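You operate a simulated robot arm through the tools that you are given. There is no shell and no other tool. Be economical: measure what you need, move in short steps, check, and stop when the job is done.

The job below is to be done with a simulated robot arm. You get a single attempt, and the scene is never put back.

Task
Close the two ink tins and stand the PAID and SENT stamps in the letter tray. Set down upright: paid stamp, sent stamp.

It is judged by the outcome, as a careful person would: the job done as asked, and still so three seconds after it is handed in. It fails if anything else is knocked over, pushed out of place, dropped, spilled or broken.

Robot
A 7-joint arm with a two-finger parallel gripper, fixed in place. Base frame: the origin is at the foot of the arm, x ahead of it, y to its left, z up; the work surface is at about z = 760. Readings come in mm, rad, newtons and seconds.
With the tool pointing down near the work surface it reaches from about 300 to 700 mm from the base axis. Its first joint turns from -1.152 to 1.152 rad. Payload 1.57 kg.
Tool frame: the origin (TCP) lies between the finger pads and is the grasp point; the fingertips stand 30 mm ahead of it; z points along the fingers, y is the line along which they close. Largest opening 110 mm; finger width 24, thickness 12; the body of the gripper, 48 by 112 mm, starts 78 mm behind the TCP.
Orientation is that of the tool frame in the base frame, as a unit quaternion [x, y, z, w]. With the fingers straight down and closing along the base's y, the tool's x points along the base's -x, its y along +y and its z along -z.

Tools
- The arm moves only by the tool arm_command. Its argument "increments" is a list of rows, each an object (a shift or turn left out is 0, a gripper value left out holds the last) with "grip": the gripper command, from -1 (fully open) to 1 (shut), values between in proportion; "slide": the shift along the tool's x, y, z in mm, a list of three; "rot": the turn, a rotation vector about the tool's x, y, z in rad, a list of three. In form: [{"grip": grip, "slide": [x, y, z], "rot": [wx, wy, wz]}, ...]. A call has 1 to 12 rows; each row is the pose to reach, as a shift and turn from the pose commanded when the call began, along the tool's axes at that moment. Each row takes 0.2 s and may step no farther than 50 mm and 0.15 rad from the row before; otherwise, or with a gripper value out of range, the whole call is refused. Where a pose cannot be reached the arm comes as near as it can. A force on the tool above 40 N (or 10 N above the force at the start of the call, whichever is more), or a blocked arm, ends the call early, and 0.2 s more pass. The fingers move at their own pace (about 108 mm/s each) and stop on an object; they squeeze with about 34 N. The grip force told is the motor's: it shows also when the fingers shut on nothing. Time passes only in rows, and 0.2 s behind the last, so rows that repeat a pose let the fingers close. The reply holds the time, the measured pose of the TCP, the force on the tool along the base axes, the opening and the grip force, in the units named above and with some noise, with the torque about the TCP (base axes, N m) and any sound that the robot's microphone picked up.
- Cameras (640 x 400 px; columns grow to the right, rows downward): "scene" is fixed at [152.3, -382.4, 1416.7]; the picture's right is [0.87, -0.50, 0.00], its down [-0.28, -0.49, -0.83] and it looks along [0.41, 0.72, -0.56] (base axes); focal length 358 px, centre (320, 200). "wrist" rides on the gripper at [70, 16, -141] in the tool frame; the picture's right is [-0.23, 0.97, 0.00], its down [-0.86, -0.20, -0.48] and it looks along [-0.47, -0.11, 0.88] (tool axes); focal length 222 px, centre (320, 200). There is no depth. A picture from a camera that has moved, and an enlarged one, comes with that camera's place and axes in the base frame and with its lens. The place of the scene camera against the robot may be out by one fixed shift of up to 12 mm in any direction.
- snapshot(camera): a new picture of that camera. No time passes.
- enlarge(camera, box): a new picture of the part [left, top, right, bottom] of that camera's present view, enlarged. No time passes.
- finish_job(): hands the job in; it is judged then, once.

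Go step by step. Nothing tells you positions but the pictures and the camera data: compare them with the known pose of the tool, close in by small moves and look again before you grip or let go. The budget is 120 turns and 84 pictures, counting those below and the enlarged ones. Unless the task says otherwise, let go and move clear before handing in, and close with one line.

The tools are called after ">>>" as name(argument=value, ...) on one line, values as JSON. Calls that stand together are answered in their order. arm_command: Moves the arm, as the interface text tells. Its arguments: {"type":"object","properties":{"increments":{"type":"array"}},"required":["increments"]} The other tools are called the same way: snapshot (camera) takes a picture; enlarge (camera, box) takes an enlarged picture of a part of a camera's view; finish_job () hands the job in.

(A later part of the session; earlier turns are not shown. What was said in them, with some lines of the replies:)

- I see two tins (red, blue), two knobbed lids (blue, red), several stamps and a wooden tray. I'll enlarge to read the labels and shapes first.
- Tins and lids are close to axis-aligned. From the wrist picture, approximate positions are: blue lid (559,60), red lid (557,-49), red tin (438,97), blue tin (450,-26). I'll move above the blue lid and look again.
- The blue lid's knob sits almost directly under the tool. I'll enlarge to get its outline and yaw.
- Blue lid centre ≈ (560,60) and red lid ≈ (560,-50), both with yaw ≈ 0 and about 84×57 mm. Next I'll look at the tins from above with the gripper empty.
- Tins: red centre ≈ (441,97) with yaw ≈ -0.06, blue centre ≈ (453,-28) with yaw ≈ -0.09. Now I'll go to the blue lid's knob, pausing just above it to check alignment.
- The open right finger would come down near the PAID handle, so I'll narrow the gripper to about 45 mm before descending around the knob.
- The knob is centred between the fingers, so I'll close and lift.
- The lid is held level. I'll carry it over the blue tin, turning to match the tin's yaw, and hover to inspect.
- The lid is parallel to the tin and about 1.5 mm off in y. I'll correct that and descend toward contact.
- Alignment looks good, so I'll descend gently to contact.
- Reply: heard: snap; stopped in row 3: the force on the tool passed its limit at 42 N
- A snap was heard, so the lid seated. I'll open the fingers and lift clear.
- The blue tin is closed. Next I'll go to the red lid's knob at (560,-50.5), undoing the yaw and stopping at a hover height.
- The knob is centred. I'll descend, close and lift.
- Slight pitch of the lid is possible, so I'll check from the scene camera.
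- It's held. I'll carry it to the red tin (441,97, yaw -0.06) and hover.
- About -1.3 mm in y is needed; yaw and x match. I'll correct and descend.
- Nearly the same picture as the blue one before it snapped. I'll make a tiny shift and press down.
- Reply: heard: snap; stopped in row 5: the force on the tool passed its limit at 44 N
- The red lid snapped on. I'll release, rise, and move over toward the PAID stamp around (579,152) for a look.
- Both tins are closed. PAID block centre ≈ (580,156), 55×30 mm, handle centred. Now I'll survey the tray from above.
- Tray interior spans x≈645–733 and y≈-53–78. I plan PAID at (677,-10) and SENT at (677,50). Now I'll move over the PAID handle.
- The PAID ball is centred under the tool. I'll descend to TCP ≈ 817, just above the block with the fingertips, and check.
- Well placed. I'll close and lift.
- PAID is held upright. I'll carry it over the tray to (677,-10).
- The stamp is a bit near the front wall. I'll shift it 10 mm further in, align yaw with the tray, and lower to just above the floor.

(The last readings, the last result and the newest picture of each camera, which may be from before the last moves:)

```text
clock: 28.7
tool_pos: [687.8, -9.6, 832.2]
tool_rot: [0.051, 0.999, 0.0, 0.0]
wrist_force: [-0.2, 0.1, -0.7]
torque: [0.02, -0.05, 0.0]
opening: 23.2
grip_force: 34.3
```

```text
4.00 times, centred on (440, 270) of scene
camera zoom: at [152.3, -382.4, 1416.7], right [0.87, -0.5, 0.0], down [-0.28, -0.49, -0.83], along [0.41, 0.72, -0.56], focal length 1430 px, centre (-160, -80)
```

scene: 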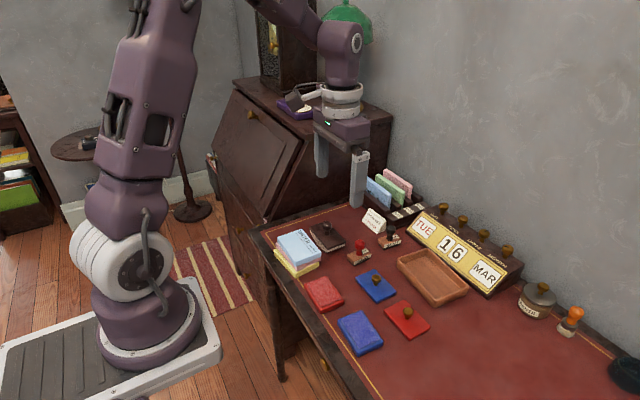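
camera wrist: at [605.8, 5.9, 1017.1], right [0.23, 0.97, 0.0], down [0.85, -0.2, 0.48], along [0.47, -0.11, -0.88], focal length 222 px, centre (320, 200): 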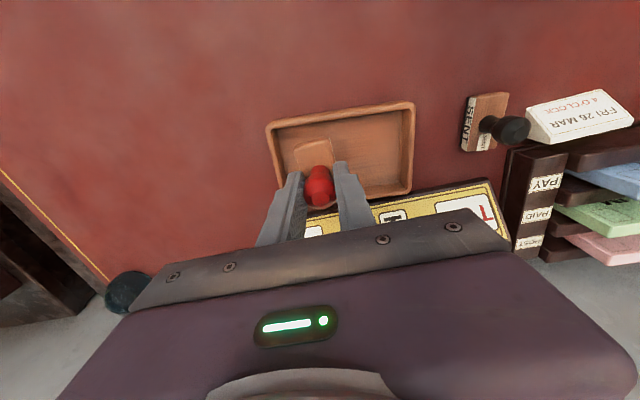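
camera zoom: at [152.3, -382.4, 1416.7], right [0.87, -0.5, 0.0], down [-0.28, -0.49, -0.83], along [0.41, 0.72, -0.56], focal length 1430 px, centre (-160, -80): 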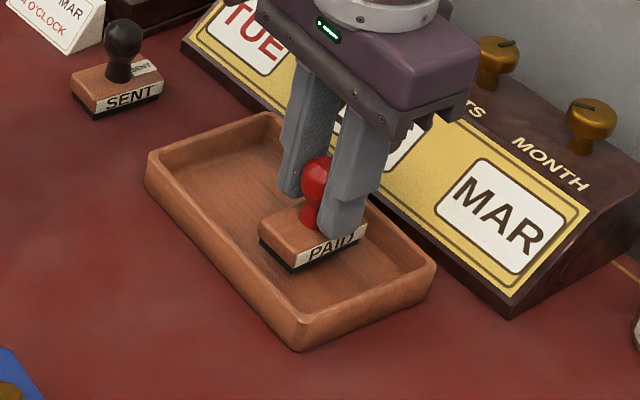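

There's good room all around. I'll lower gently toward the tray floor.

>>> arm_command(increments=[{"slide": [0, 0, 3]}, {"slide": [0, 0, 6]}, {"slide": [0, 0, 7]}, {"slide": [0, 0, 7]}])

>>> enlarge(camera="scene", box=[420, 240, 490, 310])

```text
clock: 29.7
tool_pos: [686.6, -8.9, 826.9]
tool_rot: [0.05, 0.999, 0.001, 0.0]
wrist_force: [1.0, -0.6, -0.4]
torque: [0.01, 0.03, -0.03]
opening: 23.4
grip_force: 34.3
```

```text
5.71 times, centred on (455, 275) of scene
camera zoom: at [152.3, -382.4, 1416.7], right [0.87, -0.5, 0.0], down [-0.28, -0.49, -0.83], along [0.41, 0.72, -0.56], focal length 2043 px, centre (-451, -229)
```

zoom: 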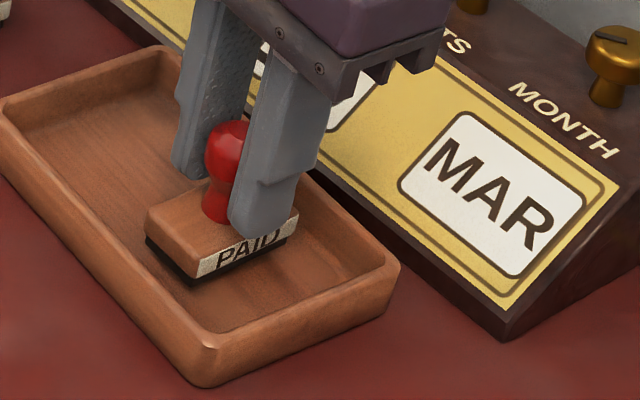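

>>> arm_command(increments=[{"slide": [0, 0, 1]}, {"slide": [0, 0, 2]}, {"slide": [0, 0, 2.8]}, {"slide": [0, 0, 2.8]}])

```text
clock: 30.7
tool_pos: [686.9, -9.1, 824.6]
tool_rot: [0.051, 0.999, 0.0, 0.001]
wrist_force: [-0.2, -0.1, 0.3]
torque: [-0.02, 0.02, -0.02]
opening: 23.4
grip_force: 34.2
```

Still no contact; I'll continue in small steps.

>>> arm_command(increments=[{"slide": [0, 0, 0.8]}, {"slide": [0, 0, 1.6]}, {"slide": [0, 0, 1.6]}])

```text
clock: 31.5
tool_pos: [685.4, -8.9, 822.3]
tool_rot: [0.051, 0.999, 0.0, -0.001]
wrist_force: [0.2, 0.0, -0.5]
torque: [-0.02, 0.03, -0.01]
opening: 23.6
grip_force: 34.2
```

>>> arm_command(increments=[{"slide": [0, 0, 0.8]}, {"slide": [0, 0, 1.6]}, {"slide": [0, 0, 1.6]}])

>>> enlarge(camera="scene", box=[420, 240, 490, 310])

```text
clock: 32.3
tool_pos: [688.0, -9.6, 820.9]
tool_rot: [0.05, 0.999, 0.0, 0.001]
wrist_force: [-2.2, -0.1, 7.6]
torque: [0.05, 0.13, 0.02]
opening: 23.3
grip_force: 34.3
```

```text
5.71 times, centred on (455, 275) of scene
camera zoom: at [152.1, -382.4, 1416.7], right [0.87, -0.5, 0.0], down [-0.28, -0.49, -0.83], along [0.41, 0.72, -0.56], focal length 2043 px, centre (-451, -229)
```

zoom: 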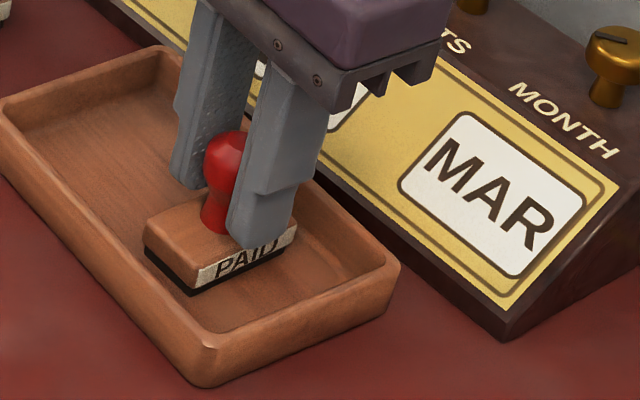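

The stamp rests on the tray floor (7.6 N up). I'll release and rise.

>>> arm_command(increments=[{"grip": 0.6}, {"grip": 0.2}, {"grip": 0.2}, {"grip": 0.2, "slide": [0, 0, -20]}, {"grip": 0.2, "slide": [0, 0, -60]}, {"grip": 0.2, "slide": [0, 0, -80]}, {"grip": 0.2, "slide": [0, 0, -80]}])

>>> enlarge(camera="scene", box=[370, 200, 490, 310])

```text
clock: 33.9
tool_pos: [688.3, -8.1, 900.3]
tool_rot: [0.052, 0.999, 0.0, 0.0]
wrist_force: [0.5, -0.8, -0.4]
torque: [0.01, 0.0, -0.04]
opening: 43.9
grip_force: 0.1
```

```text
3.64 times, centred on (430, 255) of scene
camera zoom: at [152.3, -382.4, 1416.7], right [0.87, -0.5, 0.0], down [-0.28, -0.49, -0.83], along [0.41, 0.72, -0.56], focal length 1300 px, centre (-80, 0)
```

zoom: 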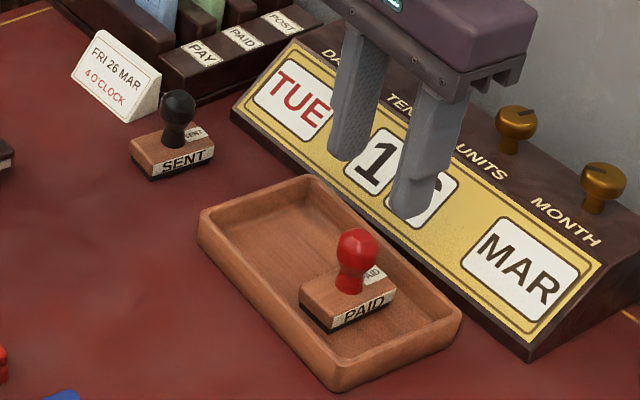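

PAID stands in the tray. Next I'll move near SENT for a close look.

>>> arm_command(increments=[{"slide": [10, 35, 0], "rot": [0, 0, -0.03]}, {"slide": [20, 70, 0], "rot": [0, 0, -0.06]}, {"slide": [30, 105, 0], "rot": [0, 0, -0.1]}, {"slide": [36.7, 135, 0], "rot": [0, 0, -0.1]}, {"slide": [36.7, 135, 0], "rot": [0, 0, -0.1]}])

>>> snapshot(camera="wrist")

>>> enlarge(camera="wrist", box=[260, 80, 460, 205])

>>> enlarge(camera="scene", box=[340, 150, 440, 260])

```text
clock: 35.1
tool_pos: [664.9, 130.1, 899.3]
tool_rot: [0.0, 1.0, 0.0, 0.0]
wrist_force: [0.7, -0.6, -0.9]
torque: [0.0, -0.01, 0.05]
opening: 44.1
grip_force: 0.1
```

```text
36 pictures are left
camera wrist: at [595.4, 147.3, 1041.6], right [0.23, 0.97, 0.0], down [0.85, -0.2, 0.48], along [0.47, -0.11, -0.88], focal length 222 px, centre (320, 200)
```

wrist: 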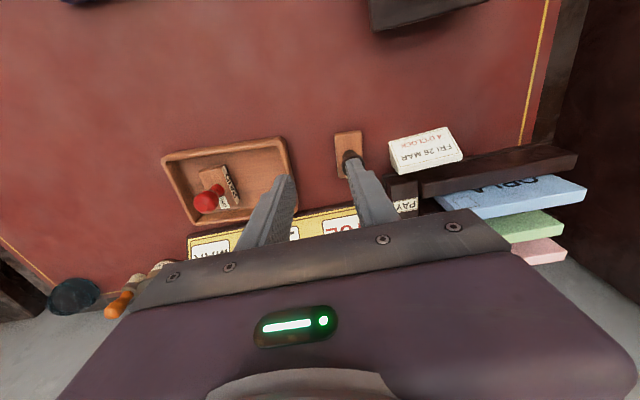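

```text
3.20 times, centred on (360, 142) of wrist
camera zoom: at [595.4, 147.3, 1041.6], right [0.23, 0.97, 0.0], down [0.85, -0.2, 0.48], along [0.47, -0.11, -0.88], focal length 711 px, centre (192, 384)
```

zoom: 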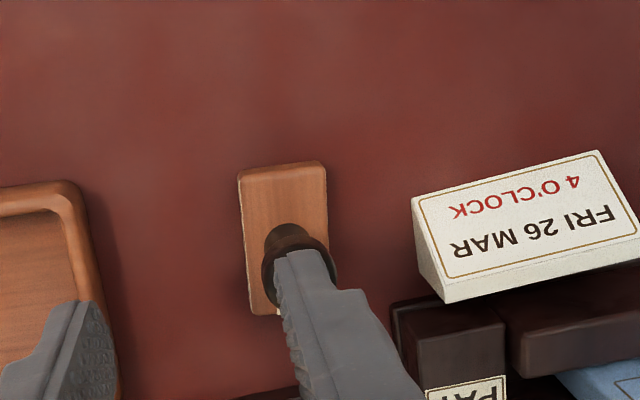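

```text
3.64 times, centred on (390, 205) of scene
camera zoom: at [152.3, -382.4, 1416.7], right [0.87, -0.5, 0.0], down [-0.28, -0.49, -0.83], along [0.41, 0.72, -0.56], focal length 1300 px, centre (66, 182)
```

zoom: 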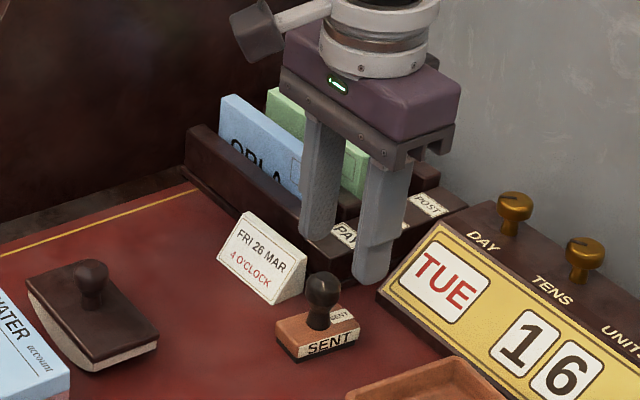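

SENT block centre ≈ (684,163), yaw ≈ -0.1, already close to the tray's yaw. The card and rack are just beyond it, so I'll narrow the fingers to about 38 mm and hover above.

>>> arm_command(increments=[{"grip": 0.31, "slide": [-9, 16, 0]}, {"grip": 0.31, "slide": [-18.7, 32.9, 0]}, {"grip": 0.31, "slide": [-18.7, 32.9, 22]}, {"grip": 0.31, "slide": [-18.7, 32.9, 22]}])

>>> enlarge(camera="wrist", box=[220, 80, 420, 205])

>>> enlarge(camera="scene", box=[340, 150, 440, 260])

```text
clock: 36.1
tool_pos: [674.9, 159.9, 899.5]
tool_rot: [0.002, 1.0, 0.0, 0.0]
wrist_force: [-0.2, 1.1, 0.0]
torque: [0.0, 0.03, -0.01]
opening: 38.1
grip_force: 0.0
out of reach, approached as far as the arm can: row 2, 3, 4
```

```text
3.20 times, centred on (320, 142) of wrist
camera zoom: at [604.8, 176.3, 1041.9], right [0.23, 0.97, 0.0], down [0.85, -0.2, 0.48], along [0.47, -0.11, -0.88], focal length 711 px, centre (320, 384)
```

zoom: 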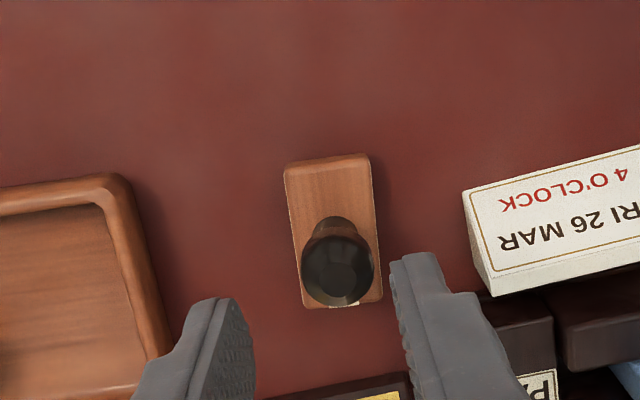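

```text
3.64 times, centred on (390, 205) of scene
camera zoom: at [152.3, -382.4, 1416.7], right [0.87, -0.5, 0.0], down [-0.28, -0.49, -0.83], along [0.41, 0.72, -0.56], focal length 1300 px, centre (66, 182)
```

zoom: 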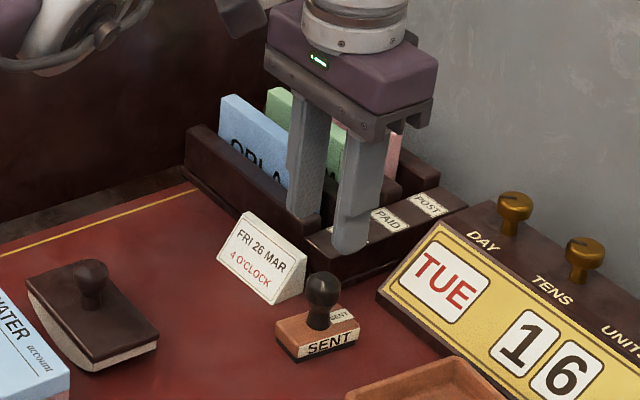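

The arm fell short at this height (r ≈ 694, needed ≈ 702). The workspace may be wider lower down, so I'll test with a small descent.

>>> arm_command(increments=[{"slide": [0, 0, 10]}, {"slide": [0, 0, 10]}])

```text
clock: 36.7
tool_pos: [676.0, 158.4, 889.6]
tool_rot: [0.001, 1.0, 0.0, 0.0]
wrist_force: [-0.3, 0.2, 0.3]
torque: [-0.01, -0.01, 0.01]
opening: 38.0
grip_force: 0.1
```

The commanded pose was clamped, so control is predictable. I'll descend a bit more and nudge outward.

>>> arm_command(increments=[{"slide": [0, 0, 20]}, {"slide": [0, 0, 31]}, {"slide": [-3, 2, 31]}, {"slide": [-6, 3.5, 31]}, {"slide": [-8, 4.5, 31]}, {"slide": [-8, 4.5, 31]}])

>>> enlarge(camera="wrist", box=[220, 80, 420, 205])

```text
clock: 38.1
tool_pos: [677.3, 161.9, 858.6]
tool_rot: [0.001, 1.0, 0.0, 0.001]
wrist_force: [-0.4, 0.0, 0.1]
torque: [0.02, 0.01, 0.01]
opening: 38.0
grip_force: 0.0
out of reach, approached as far as the arm can: row 3, 4, 5, 6
```

```text
3.20 times, centred on (320, 142) of wrist
camera zoom: at [608.2, 179.6, 999.8], right [0.23, 0.97, 0.0], down [0.85, -0.2, 0.48], along [0.47, -0.11, -0.88], focal length 711 px, centre (320, 384)
```

zoom: 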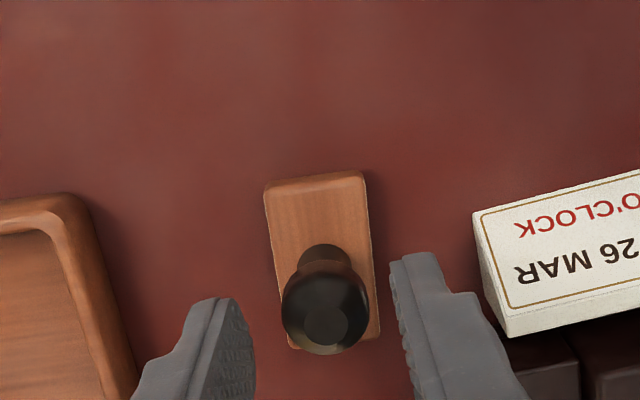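

The handle is about 5 mm beyond the tool centre, within the 24 mm finger width, and reach grows as I go lower. I'll descend to grasp height with a small outward nudge.

>>> arm_command(increments=[{"slide": [0, 0, 20]}, {"slide": [0, 0, 41]}, {"slide": [-3, 0, 41]}, {"slide": [-5, 0, 41]}, {"slide": [-5, 0, 41]}])

>>> snapshot(camera="wrist")

>>> enlarge(camera="scene", box=[340, 180, 420, 265])

```text
clock: 39.3
tool_pos: [675.5, 162.1, 816.3]
tool_rot: [0.001, 1.0, 0.0, 0.0]
wrist_force: [-0.8, 0.1, -0.4]
torque: [-0.01, 0.01, 0.03]
opening: 38.2
grip_force: 0.2
out of reach, approached as far as the arm can: row 3, 4, 5
```

```text
30 pictures are left
camera wrist: at [605.5, 178.7, 958.6], right [0.23, 0.97, 0.0], down [0.85, -0.2, 0.48], along [0.47, -0.11, -0.88], focal length 222 px, centre (320, 200)
```

wrist: 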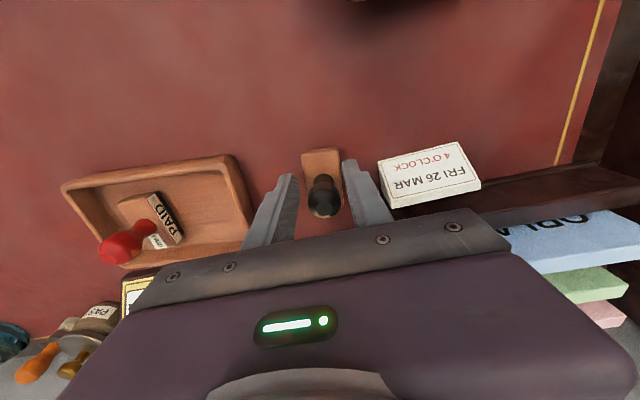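

```text
4.71 times, centred on (380, 222) of scene
camera zoom: at [152.3, -382.4, 1416.7], right [0.87, -0.5, 0.0], down [-0.28, -0.49, -0.83], along [0.41, 0.72, -0.56], focal length 1683 px, centre (38, 94)
```

zoom: 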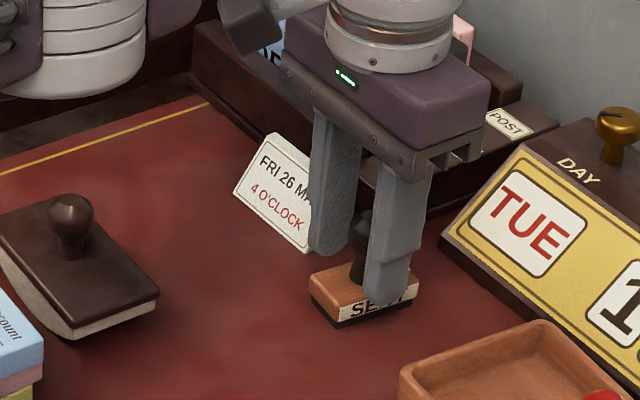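

I'm still about 8 mm short. A small tilt (0.06 rad, fingers outward) gains the reach; the fingers straddle the handle so moving along x is free.

>>> arm_command(increments=[{"rot": [0, -0.03, 0]}, {"rot": [0, -0.06, 0]}, {"slide": [-4, 0, 0], "rot": [0, -0.06, 0]}, {"slide": [-7.5, 0.8, 0], "rot": [0, -0.06, 0]}, {"slide": [-7.5, 0.8, 0], "rot": [0, -0.06, 0]}])

>>> enlarge(camera="wrist", box=[220, 80, 420, 230])

>>> enlarge(camera="scene", box=[340, 180, 420, 265])

```text
clock: 40.5
tool_pos: [681.5, 163.8, 817.7]
tool_rot: [0.002, 1.0, 0.001, 0.031]
wrist_force: [0.3, 0.8, -0.2]
torque: [0.0, -0.01, -0.02]
opening: 38.0
grip_force: 0.0
```

```text
2.67 times, centred on (320, 155) of wrist
camera zoom: at [604.1, 179.9, 954.5], right [0.23, 0.97, 0.01], down [0.82, -0.2, 0.53], along [0.52, -0.11, -0.85], focal length 592 px, centre (320, 320)
```

zoom: 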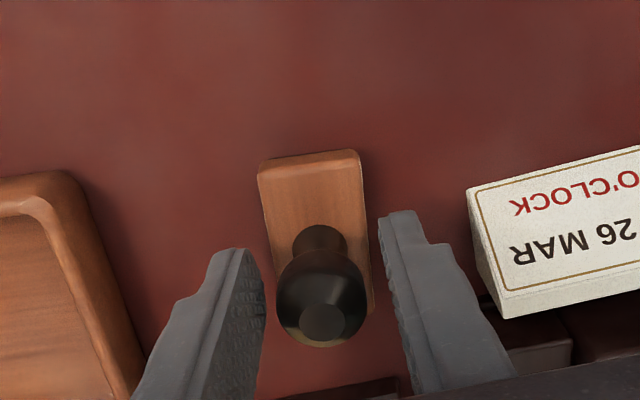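

```text
4.71 times, centred on (380, 222) of scene
camera zoom: at [152.3, -382.4, 1416.7], right [0.87, -0.5, 0.0], down [-0.28, -0.49, -0.83], along [0.41, 0.72, -0.56], focal length 1683 px, centre (38, 94)
```

zoom: 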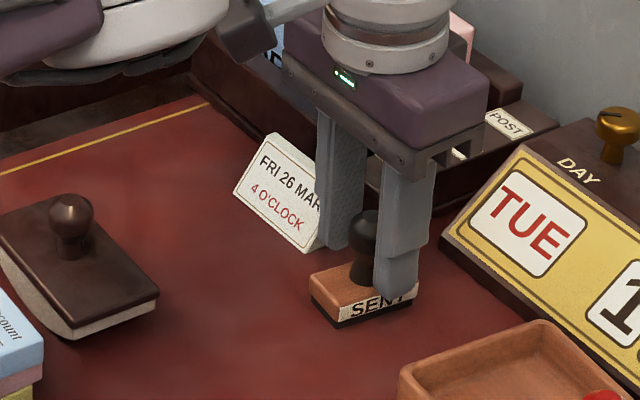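

Aligned. I'll close, lift straight up, then retract slightly while rising.

>>> arm_command(increments=[{"grip": 1}, {"grip": 1}, {"grip": 1}, {"grip": 1, "slide": [0, 0, -15]}, {"grip": 1, "slide": [5, 0, -45]}, {"grip": 1, "slide": [15, 0, -85]}, {"grip": 1, "slide": [15, 0, -85]}])

>>> enlarge(camera="scene", box=[340, 150, 440, 260])

>>> enlarge(camera="wrist", box=[220, 80, 420, 230])

```text
clock: 42.1
tool_pos: [661.0, 163.6, 900.5]
tool_rot: [0.001, 1.0, 0.0, 0.03]
wrist_force: [-0.1, -0.7, -0.1]
torque: [0.0, 0.02, 0.03]
opening: 23.3
grip_force: 33.9
```

```text
3.64 times, centred on (390, 205) of scene
camera zoom: at [152.3, -382.4, 1416.7], right [0.87, -0.5, 0.0], down [-0.28, -0.49, -0.83], along [0.41, 0.72, -0.56], focal length 1300 px, centre (66, 182)
```

zoom: 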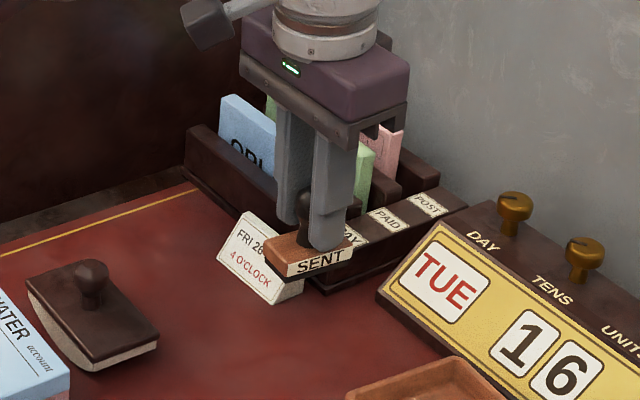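

```text
2.67 times, centred on (320, 155) of wrist
camera zoom: at [583.4, 179.2, 1038.0], right [0.23, 0.97, 0.01], down [0.82, -0.2, 0.53], along [0.52, -0.11, -0.85], focal length 592 px, centre (320, 320)
```

zoom: 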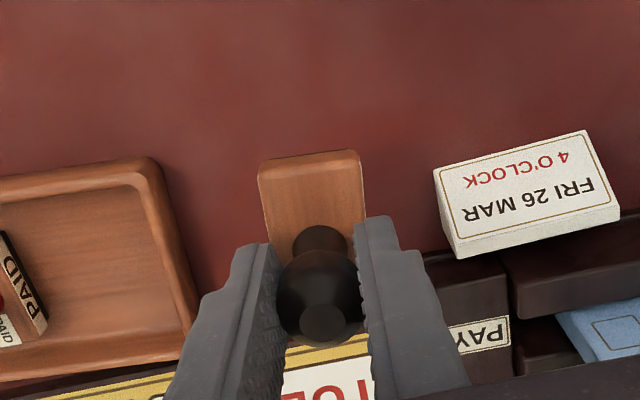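

SENT is held level and the neighbours are undisturbed. I'll carry it to about (686,48) above the tray, keeping the tilt.

>>> arm_command(increments=[{"slide": [-8, -38, 0.5]}, {"slide": [-16, -77, 1]}, {"slide": [-24.95, -115.6, 1.5]}, {"slide": [-23.5, -115.6, 26.5]}, {"slide": [-23.5, -115.6, 26.5]}])

>>> enlarge(camera="wrist", box=[200, 60, 440, 210])

>>> enlarge(camera="scene", box=[370, 200, 490, 310])

```text
clock: 43.3
tool_pos: [686.2, 47.1, 874.3]
tool_rot: [0.001, 1.0, 0.0, 0.03]
wrist_force: [0.4, 0.1, 0.3]
torque: [0.0, 0.01, -0.01]
opening: 23.4
grip_force: 34.7
```

```text
2.67 times, centred on (320, 135) of wrist
camera zoom: at [607.6, 63.1, 1012.3], right [0.23, 0.97, 0.01], down [0.82, -0.2, 0.53], along [0.52, -0.11, -0.85], focal length 592 px, centre (320, 373)
```

zoom: 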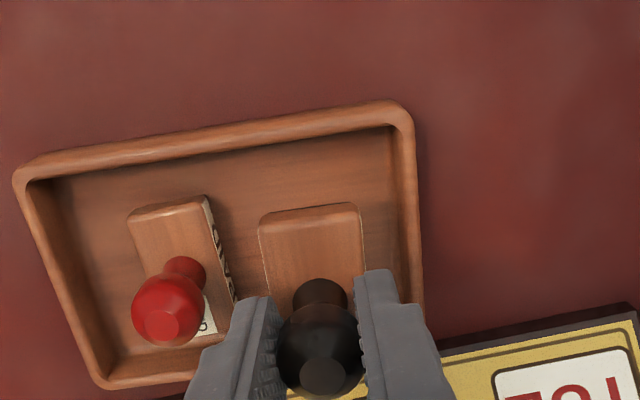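

```text
3.64 times, centred on (430, 255) of scene
camera zoom: at [152.3, -382.4, 1416.7], right [0.87, -0.5, 0.0], down [-0.28, -0.49, -0.83], along [0.41, 0.72, -0.56], focal length 1300 px, centre (-80, 0)
```

zoom: 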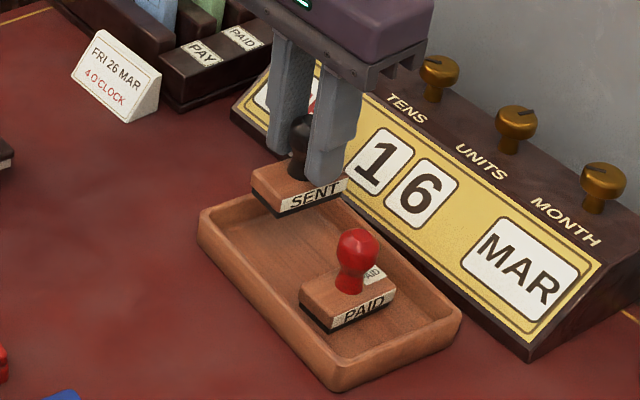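

Good clearance to PAID and the walls. I'll lower straight down.

>>> arm_command(increments=[{"slide": [1.2, 0, 20]}, {"slide": [2.4, 0, 40]}, {"slide": [2.8, 0, 46]}, {"slide": [2.8, 0, 46]}])

>>> enlarge(camera="wrist", box=[200, 60, 440, 210])

>>> enlarge(camera="scene", box=[390, 230, 470, 305])

```text
clock: 44.3
tool_pos: [687.0, 48.1, 828.8]
tool_rot: [0.0, 1.0, 0.0, 0.031]
wrist_force: [-0.6, -0.2, -1.1]
torque: [-0.02, 0.02, -0.03]
opening: 22.9
grip_force: 33.6
```

```text
2.67 times, centred on (320, 135) of wrist
camera zoom: at [608.8, 63.7, 967.1], right [0.23, 0.97, 0.01], down [0.82, -0.2, 0.53], along [0.52, -0.11, -0.85], focal length 592 px, centre (320, 373)
```

zoom: 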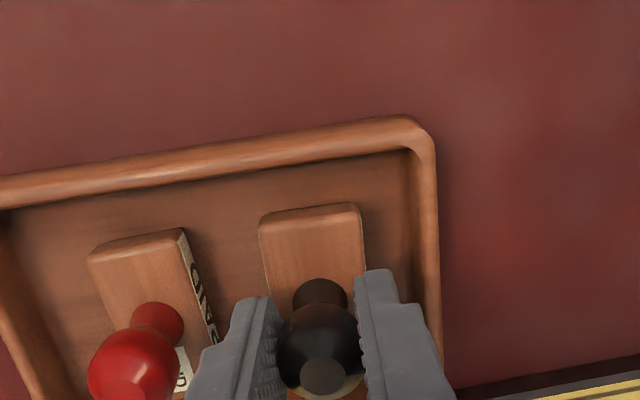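

```text
5.33 times, centred on (430, 268) of scene
camera zoom: at [152.3, -382.4, 1416.7], right [0.87, -0.5, 0.0], down [-0.28, -0.49, -0.83], along [0.41, 0.72, -0.56], focal length 1907 px, centre (-267, -160)
```

zoom: 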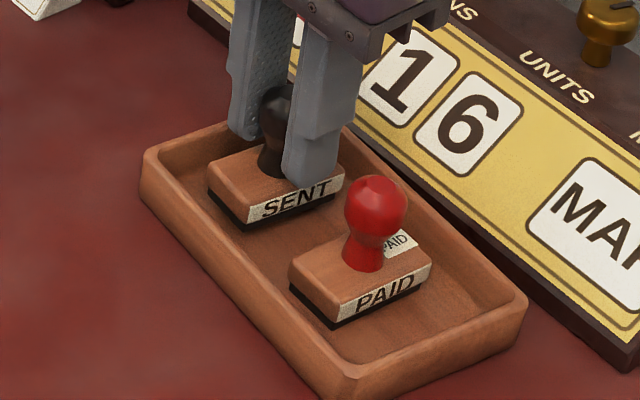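

About 7 mm remain to the floor; I'll continue in small steps.

>>> arm_command(increments=[{"slide": [0.2, 0, 2]}, {"slide": [0.3, 0, 4]}, {"slide": [0.3, 0, 5]}, {"slide": [0.3, 0, 5]}])

```text
clock: 45.3
tool_pos: [687.3, 48.0, 825.4]
tool_rot: [0.001, 1.0, 0.001, 0.031]
wrist_force: [-0.2, 0.1, -1.0]
torque: [-0.01, -0.01, -0.05]
opening: 23.3
grip_force: 34.2
```

>>> arm_command(increments=[{"slide": [0, 0, 0.8]}, {"slide": [0.1, 0, 1.6]}, {"slide": [0.1, 0, 1.6]}])

```text
clock: 46.1
tool_pos: [688.3, 47.3, 823.8]
tool_rot: [0.001, 1.0, -0.001, 0.031]
wrist_force: [-0.2, 0.5, -1.0]
torque: [0.02, -0.01, -0.01]
opening: 23.5
grip_force: 34.1
```

>>> arm_command(increments=[{"slide": [0, 0, 0.8]}, {"slide": [0.1, 0, 1.6]}, {"slide": [0.1, 0, 1.6]}])

```text
clock: 46.9
tool_pos: [688.1, 47.3, 822.4]
tool_rot: [0.001, 1.0, 0.0, 0.03]
wrist_force: [-1.1, 0.1, 0.3]
torque: [0.02, 0.0, 0.0]
opening: 23.3
grip_force: 33.7
```

>>> arm_command(increments=[{"slide": [0, 0, 0.7]}, {"slide": [0.1, 0, 1.2]}, {"slide": [0.1, 0, 1.2]}])

>>> enlarge(camera="scene", box=[390, 230, 470, 305])

```text
clock: 47.7
tool_pos: [687.2, 47.9, 821.8]
tool_rot: [0.0, 1.0, -0.001, 0.031]
wrist_force: [-3.0, -2.2, 11.8]
torque: [-0.07, 0.22, -0.04]
opening: 23.2
grip_force: 34.2
```

```text
5.33 times, centred on (430, 268) of scene
camera zoom: at [151.9, -382.5, 1416.7], right [0.87, -0.5, 0.0], down [-0.28, -0.49, -0.83], along [0.41, 0.72, -0.56], focal length 1907 px, centre (-267, -160)
```

zoom: 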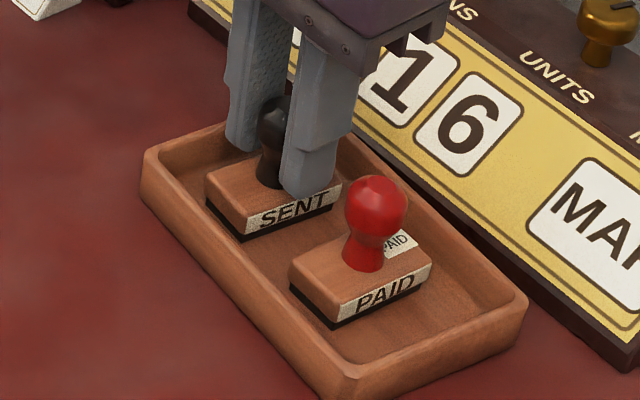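

SENT is on the tray floor (11.8 N up). I'll release modestly and rise straight up, then back away.

>>> arm_command(increments=[{"grip": 0.5}, {"grip": 0.35}, {"grip": 0.35}, {"grip": 0.35, "slide": [-1.2, 0, -20]}, {"grip": 0.35, "slide": [-2.4, 0, -45]}, {"grip": 0.35, "slide": [0, 0, -80]}, {"grip": 0.35, "slide": [30, 0, -110]}, {"grip": 0.35, "slide": [75, 0, -115]}, {"grip": 0.35, "slide": [120, 0, -120]}, {"grip": 0.35, "slide": [120, 0, -120]}])

>>> snapshot(camera="scene")

>>> enlarge(camera="scene", box=[370, 210, 490, 310])

>>> enlarge(camera="scene", box=[260, 220, 400, 360])

```text
clock: 49.9
tool_pos: [559.8, 48.5, 933.4]
tool_rot: [0.002, 1.0, 0.001, 0.031]
wrist_force: [-0.1, 0.3, -0.1]
torque: [-0.01, 0.01, 0.0]
opening: 35.8
grip_force: 0.1
```

```text
19 pictures are left
```

scene: 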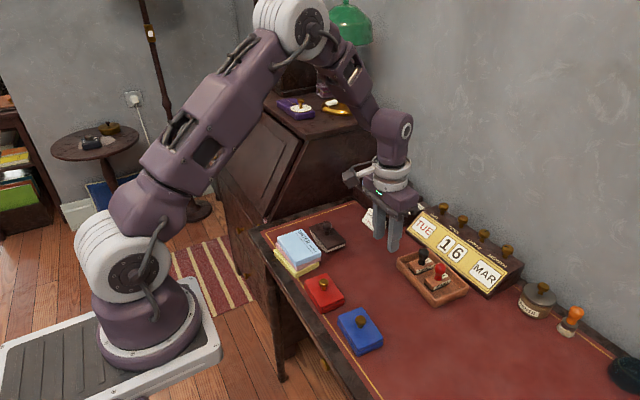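

```text
4.00 times, centred on (430, 260) of scene
camera zoom: at [152.2, -382.4, 1416.7], right [0.87, -0.5, 0.0], down [-0.28, -0.49, -0.83], along [0.41, 0.72, -0.56], focal length 1430 px, centre (-120, -40)
```

zoom: 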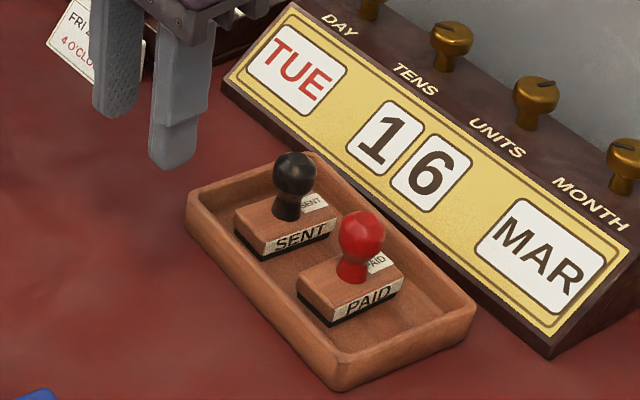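

```text
2.86 times, centred on (330, 290) of scene
camera zoom: at [152.2, -382.4, 1416.7], right [0.87, -0.5, 0.0], down [-0.28, -0.49, -0.83], along [0.41, 0.72, -0.56], focal length 1022 px, centre (291, -57)
```

zoom: 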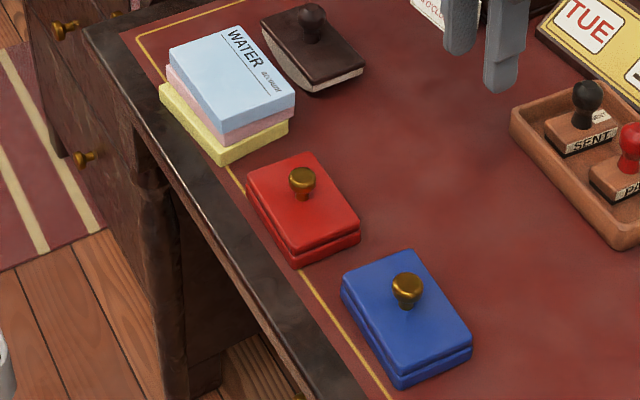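

Both tins are closed, both stamps stand upright in the tray, nothing else has moved, and the arm is clear, so I'll hand the job in.

>>> finish_job()

```text
The job is handed in.
```

The red and blue ink tins are closed (each lid snapped on), the PAID and SENT stamps stand upright in the letter tray, and the job is handed in.
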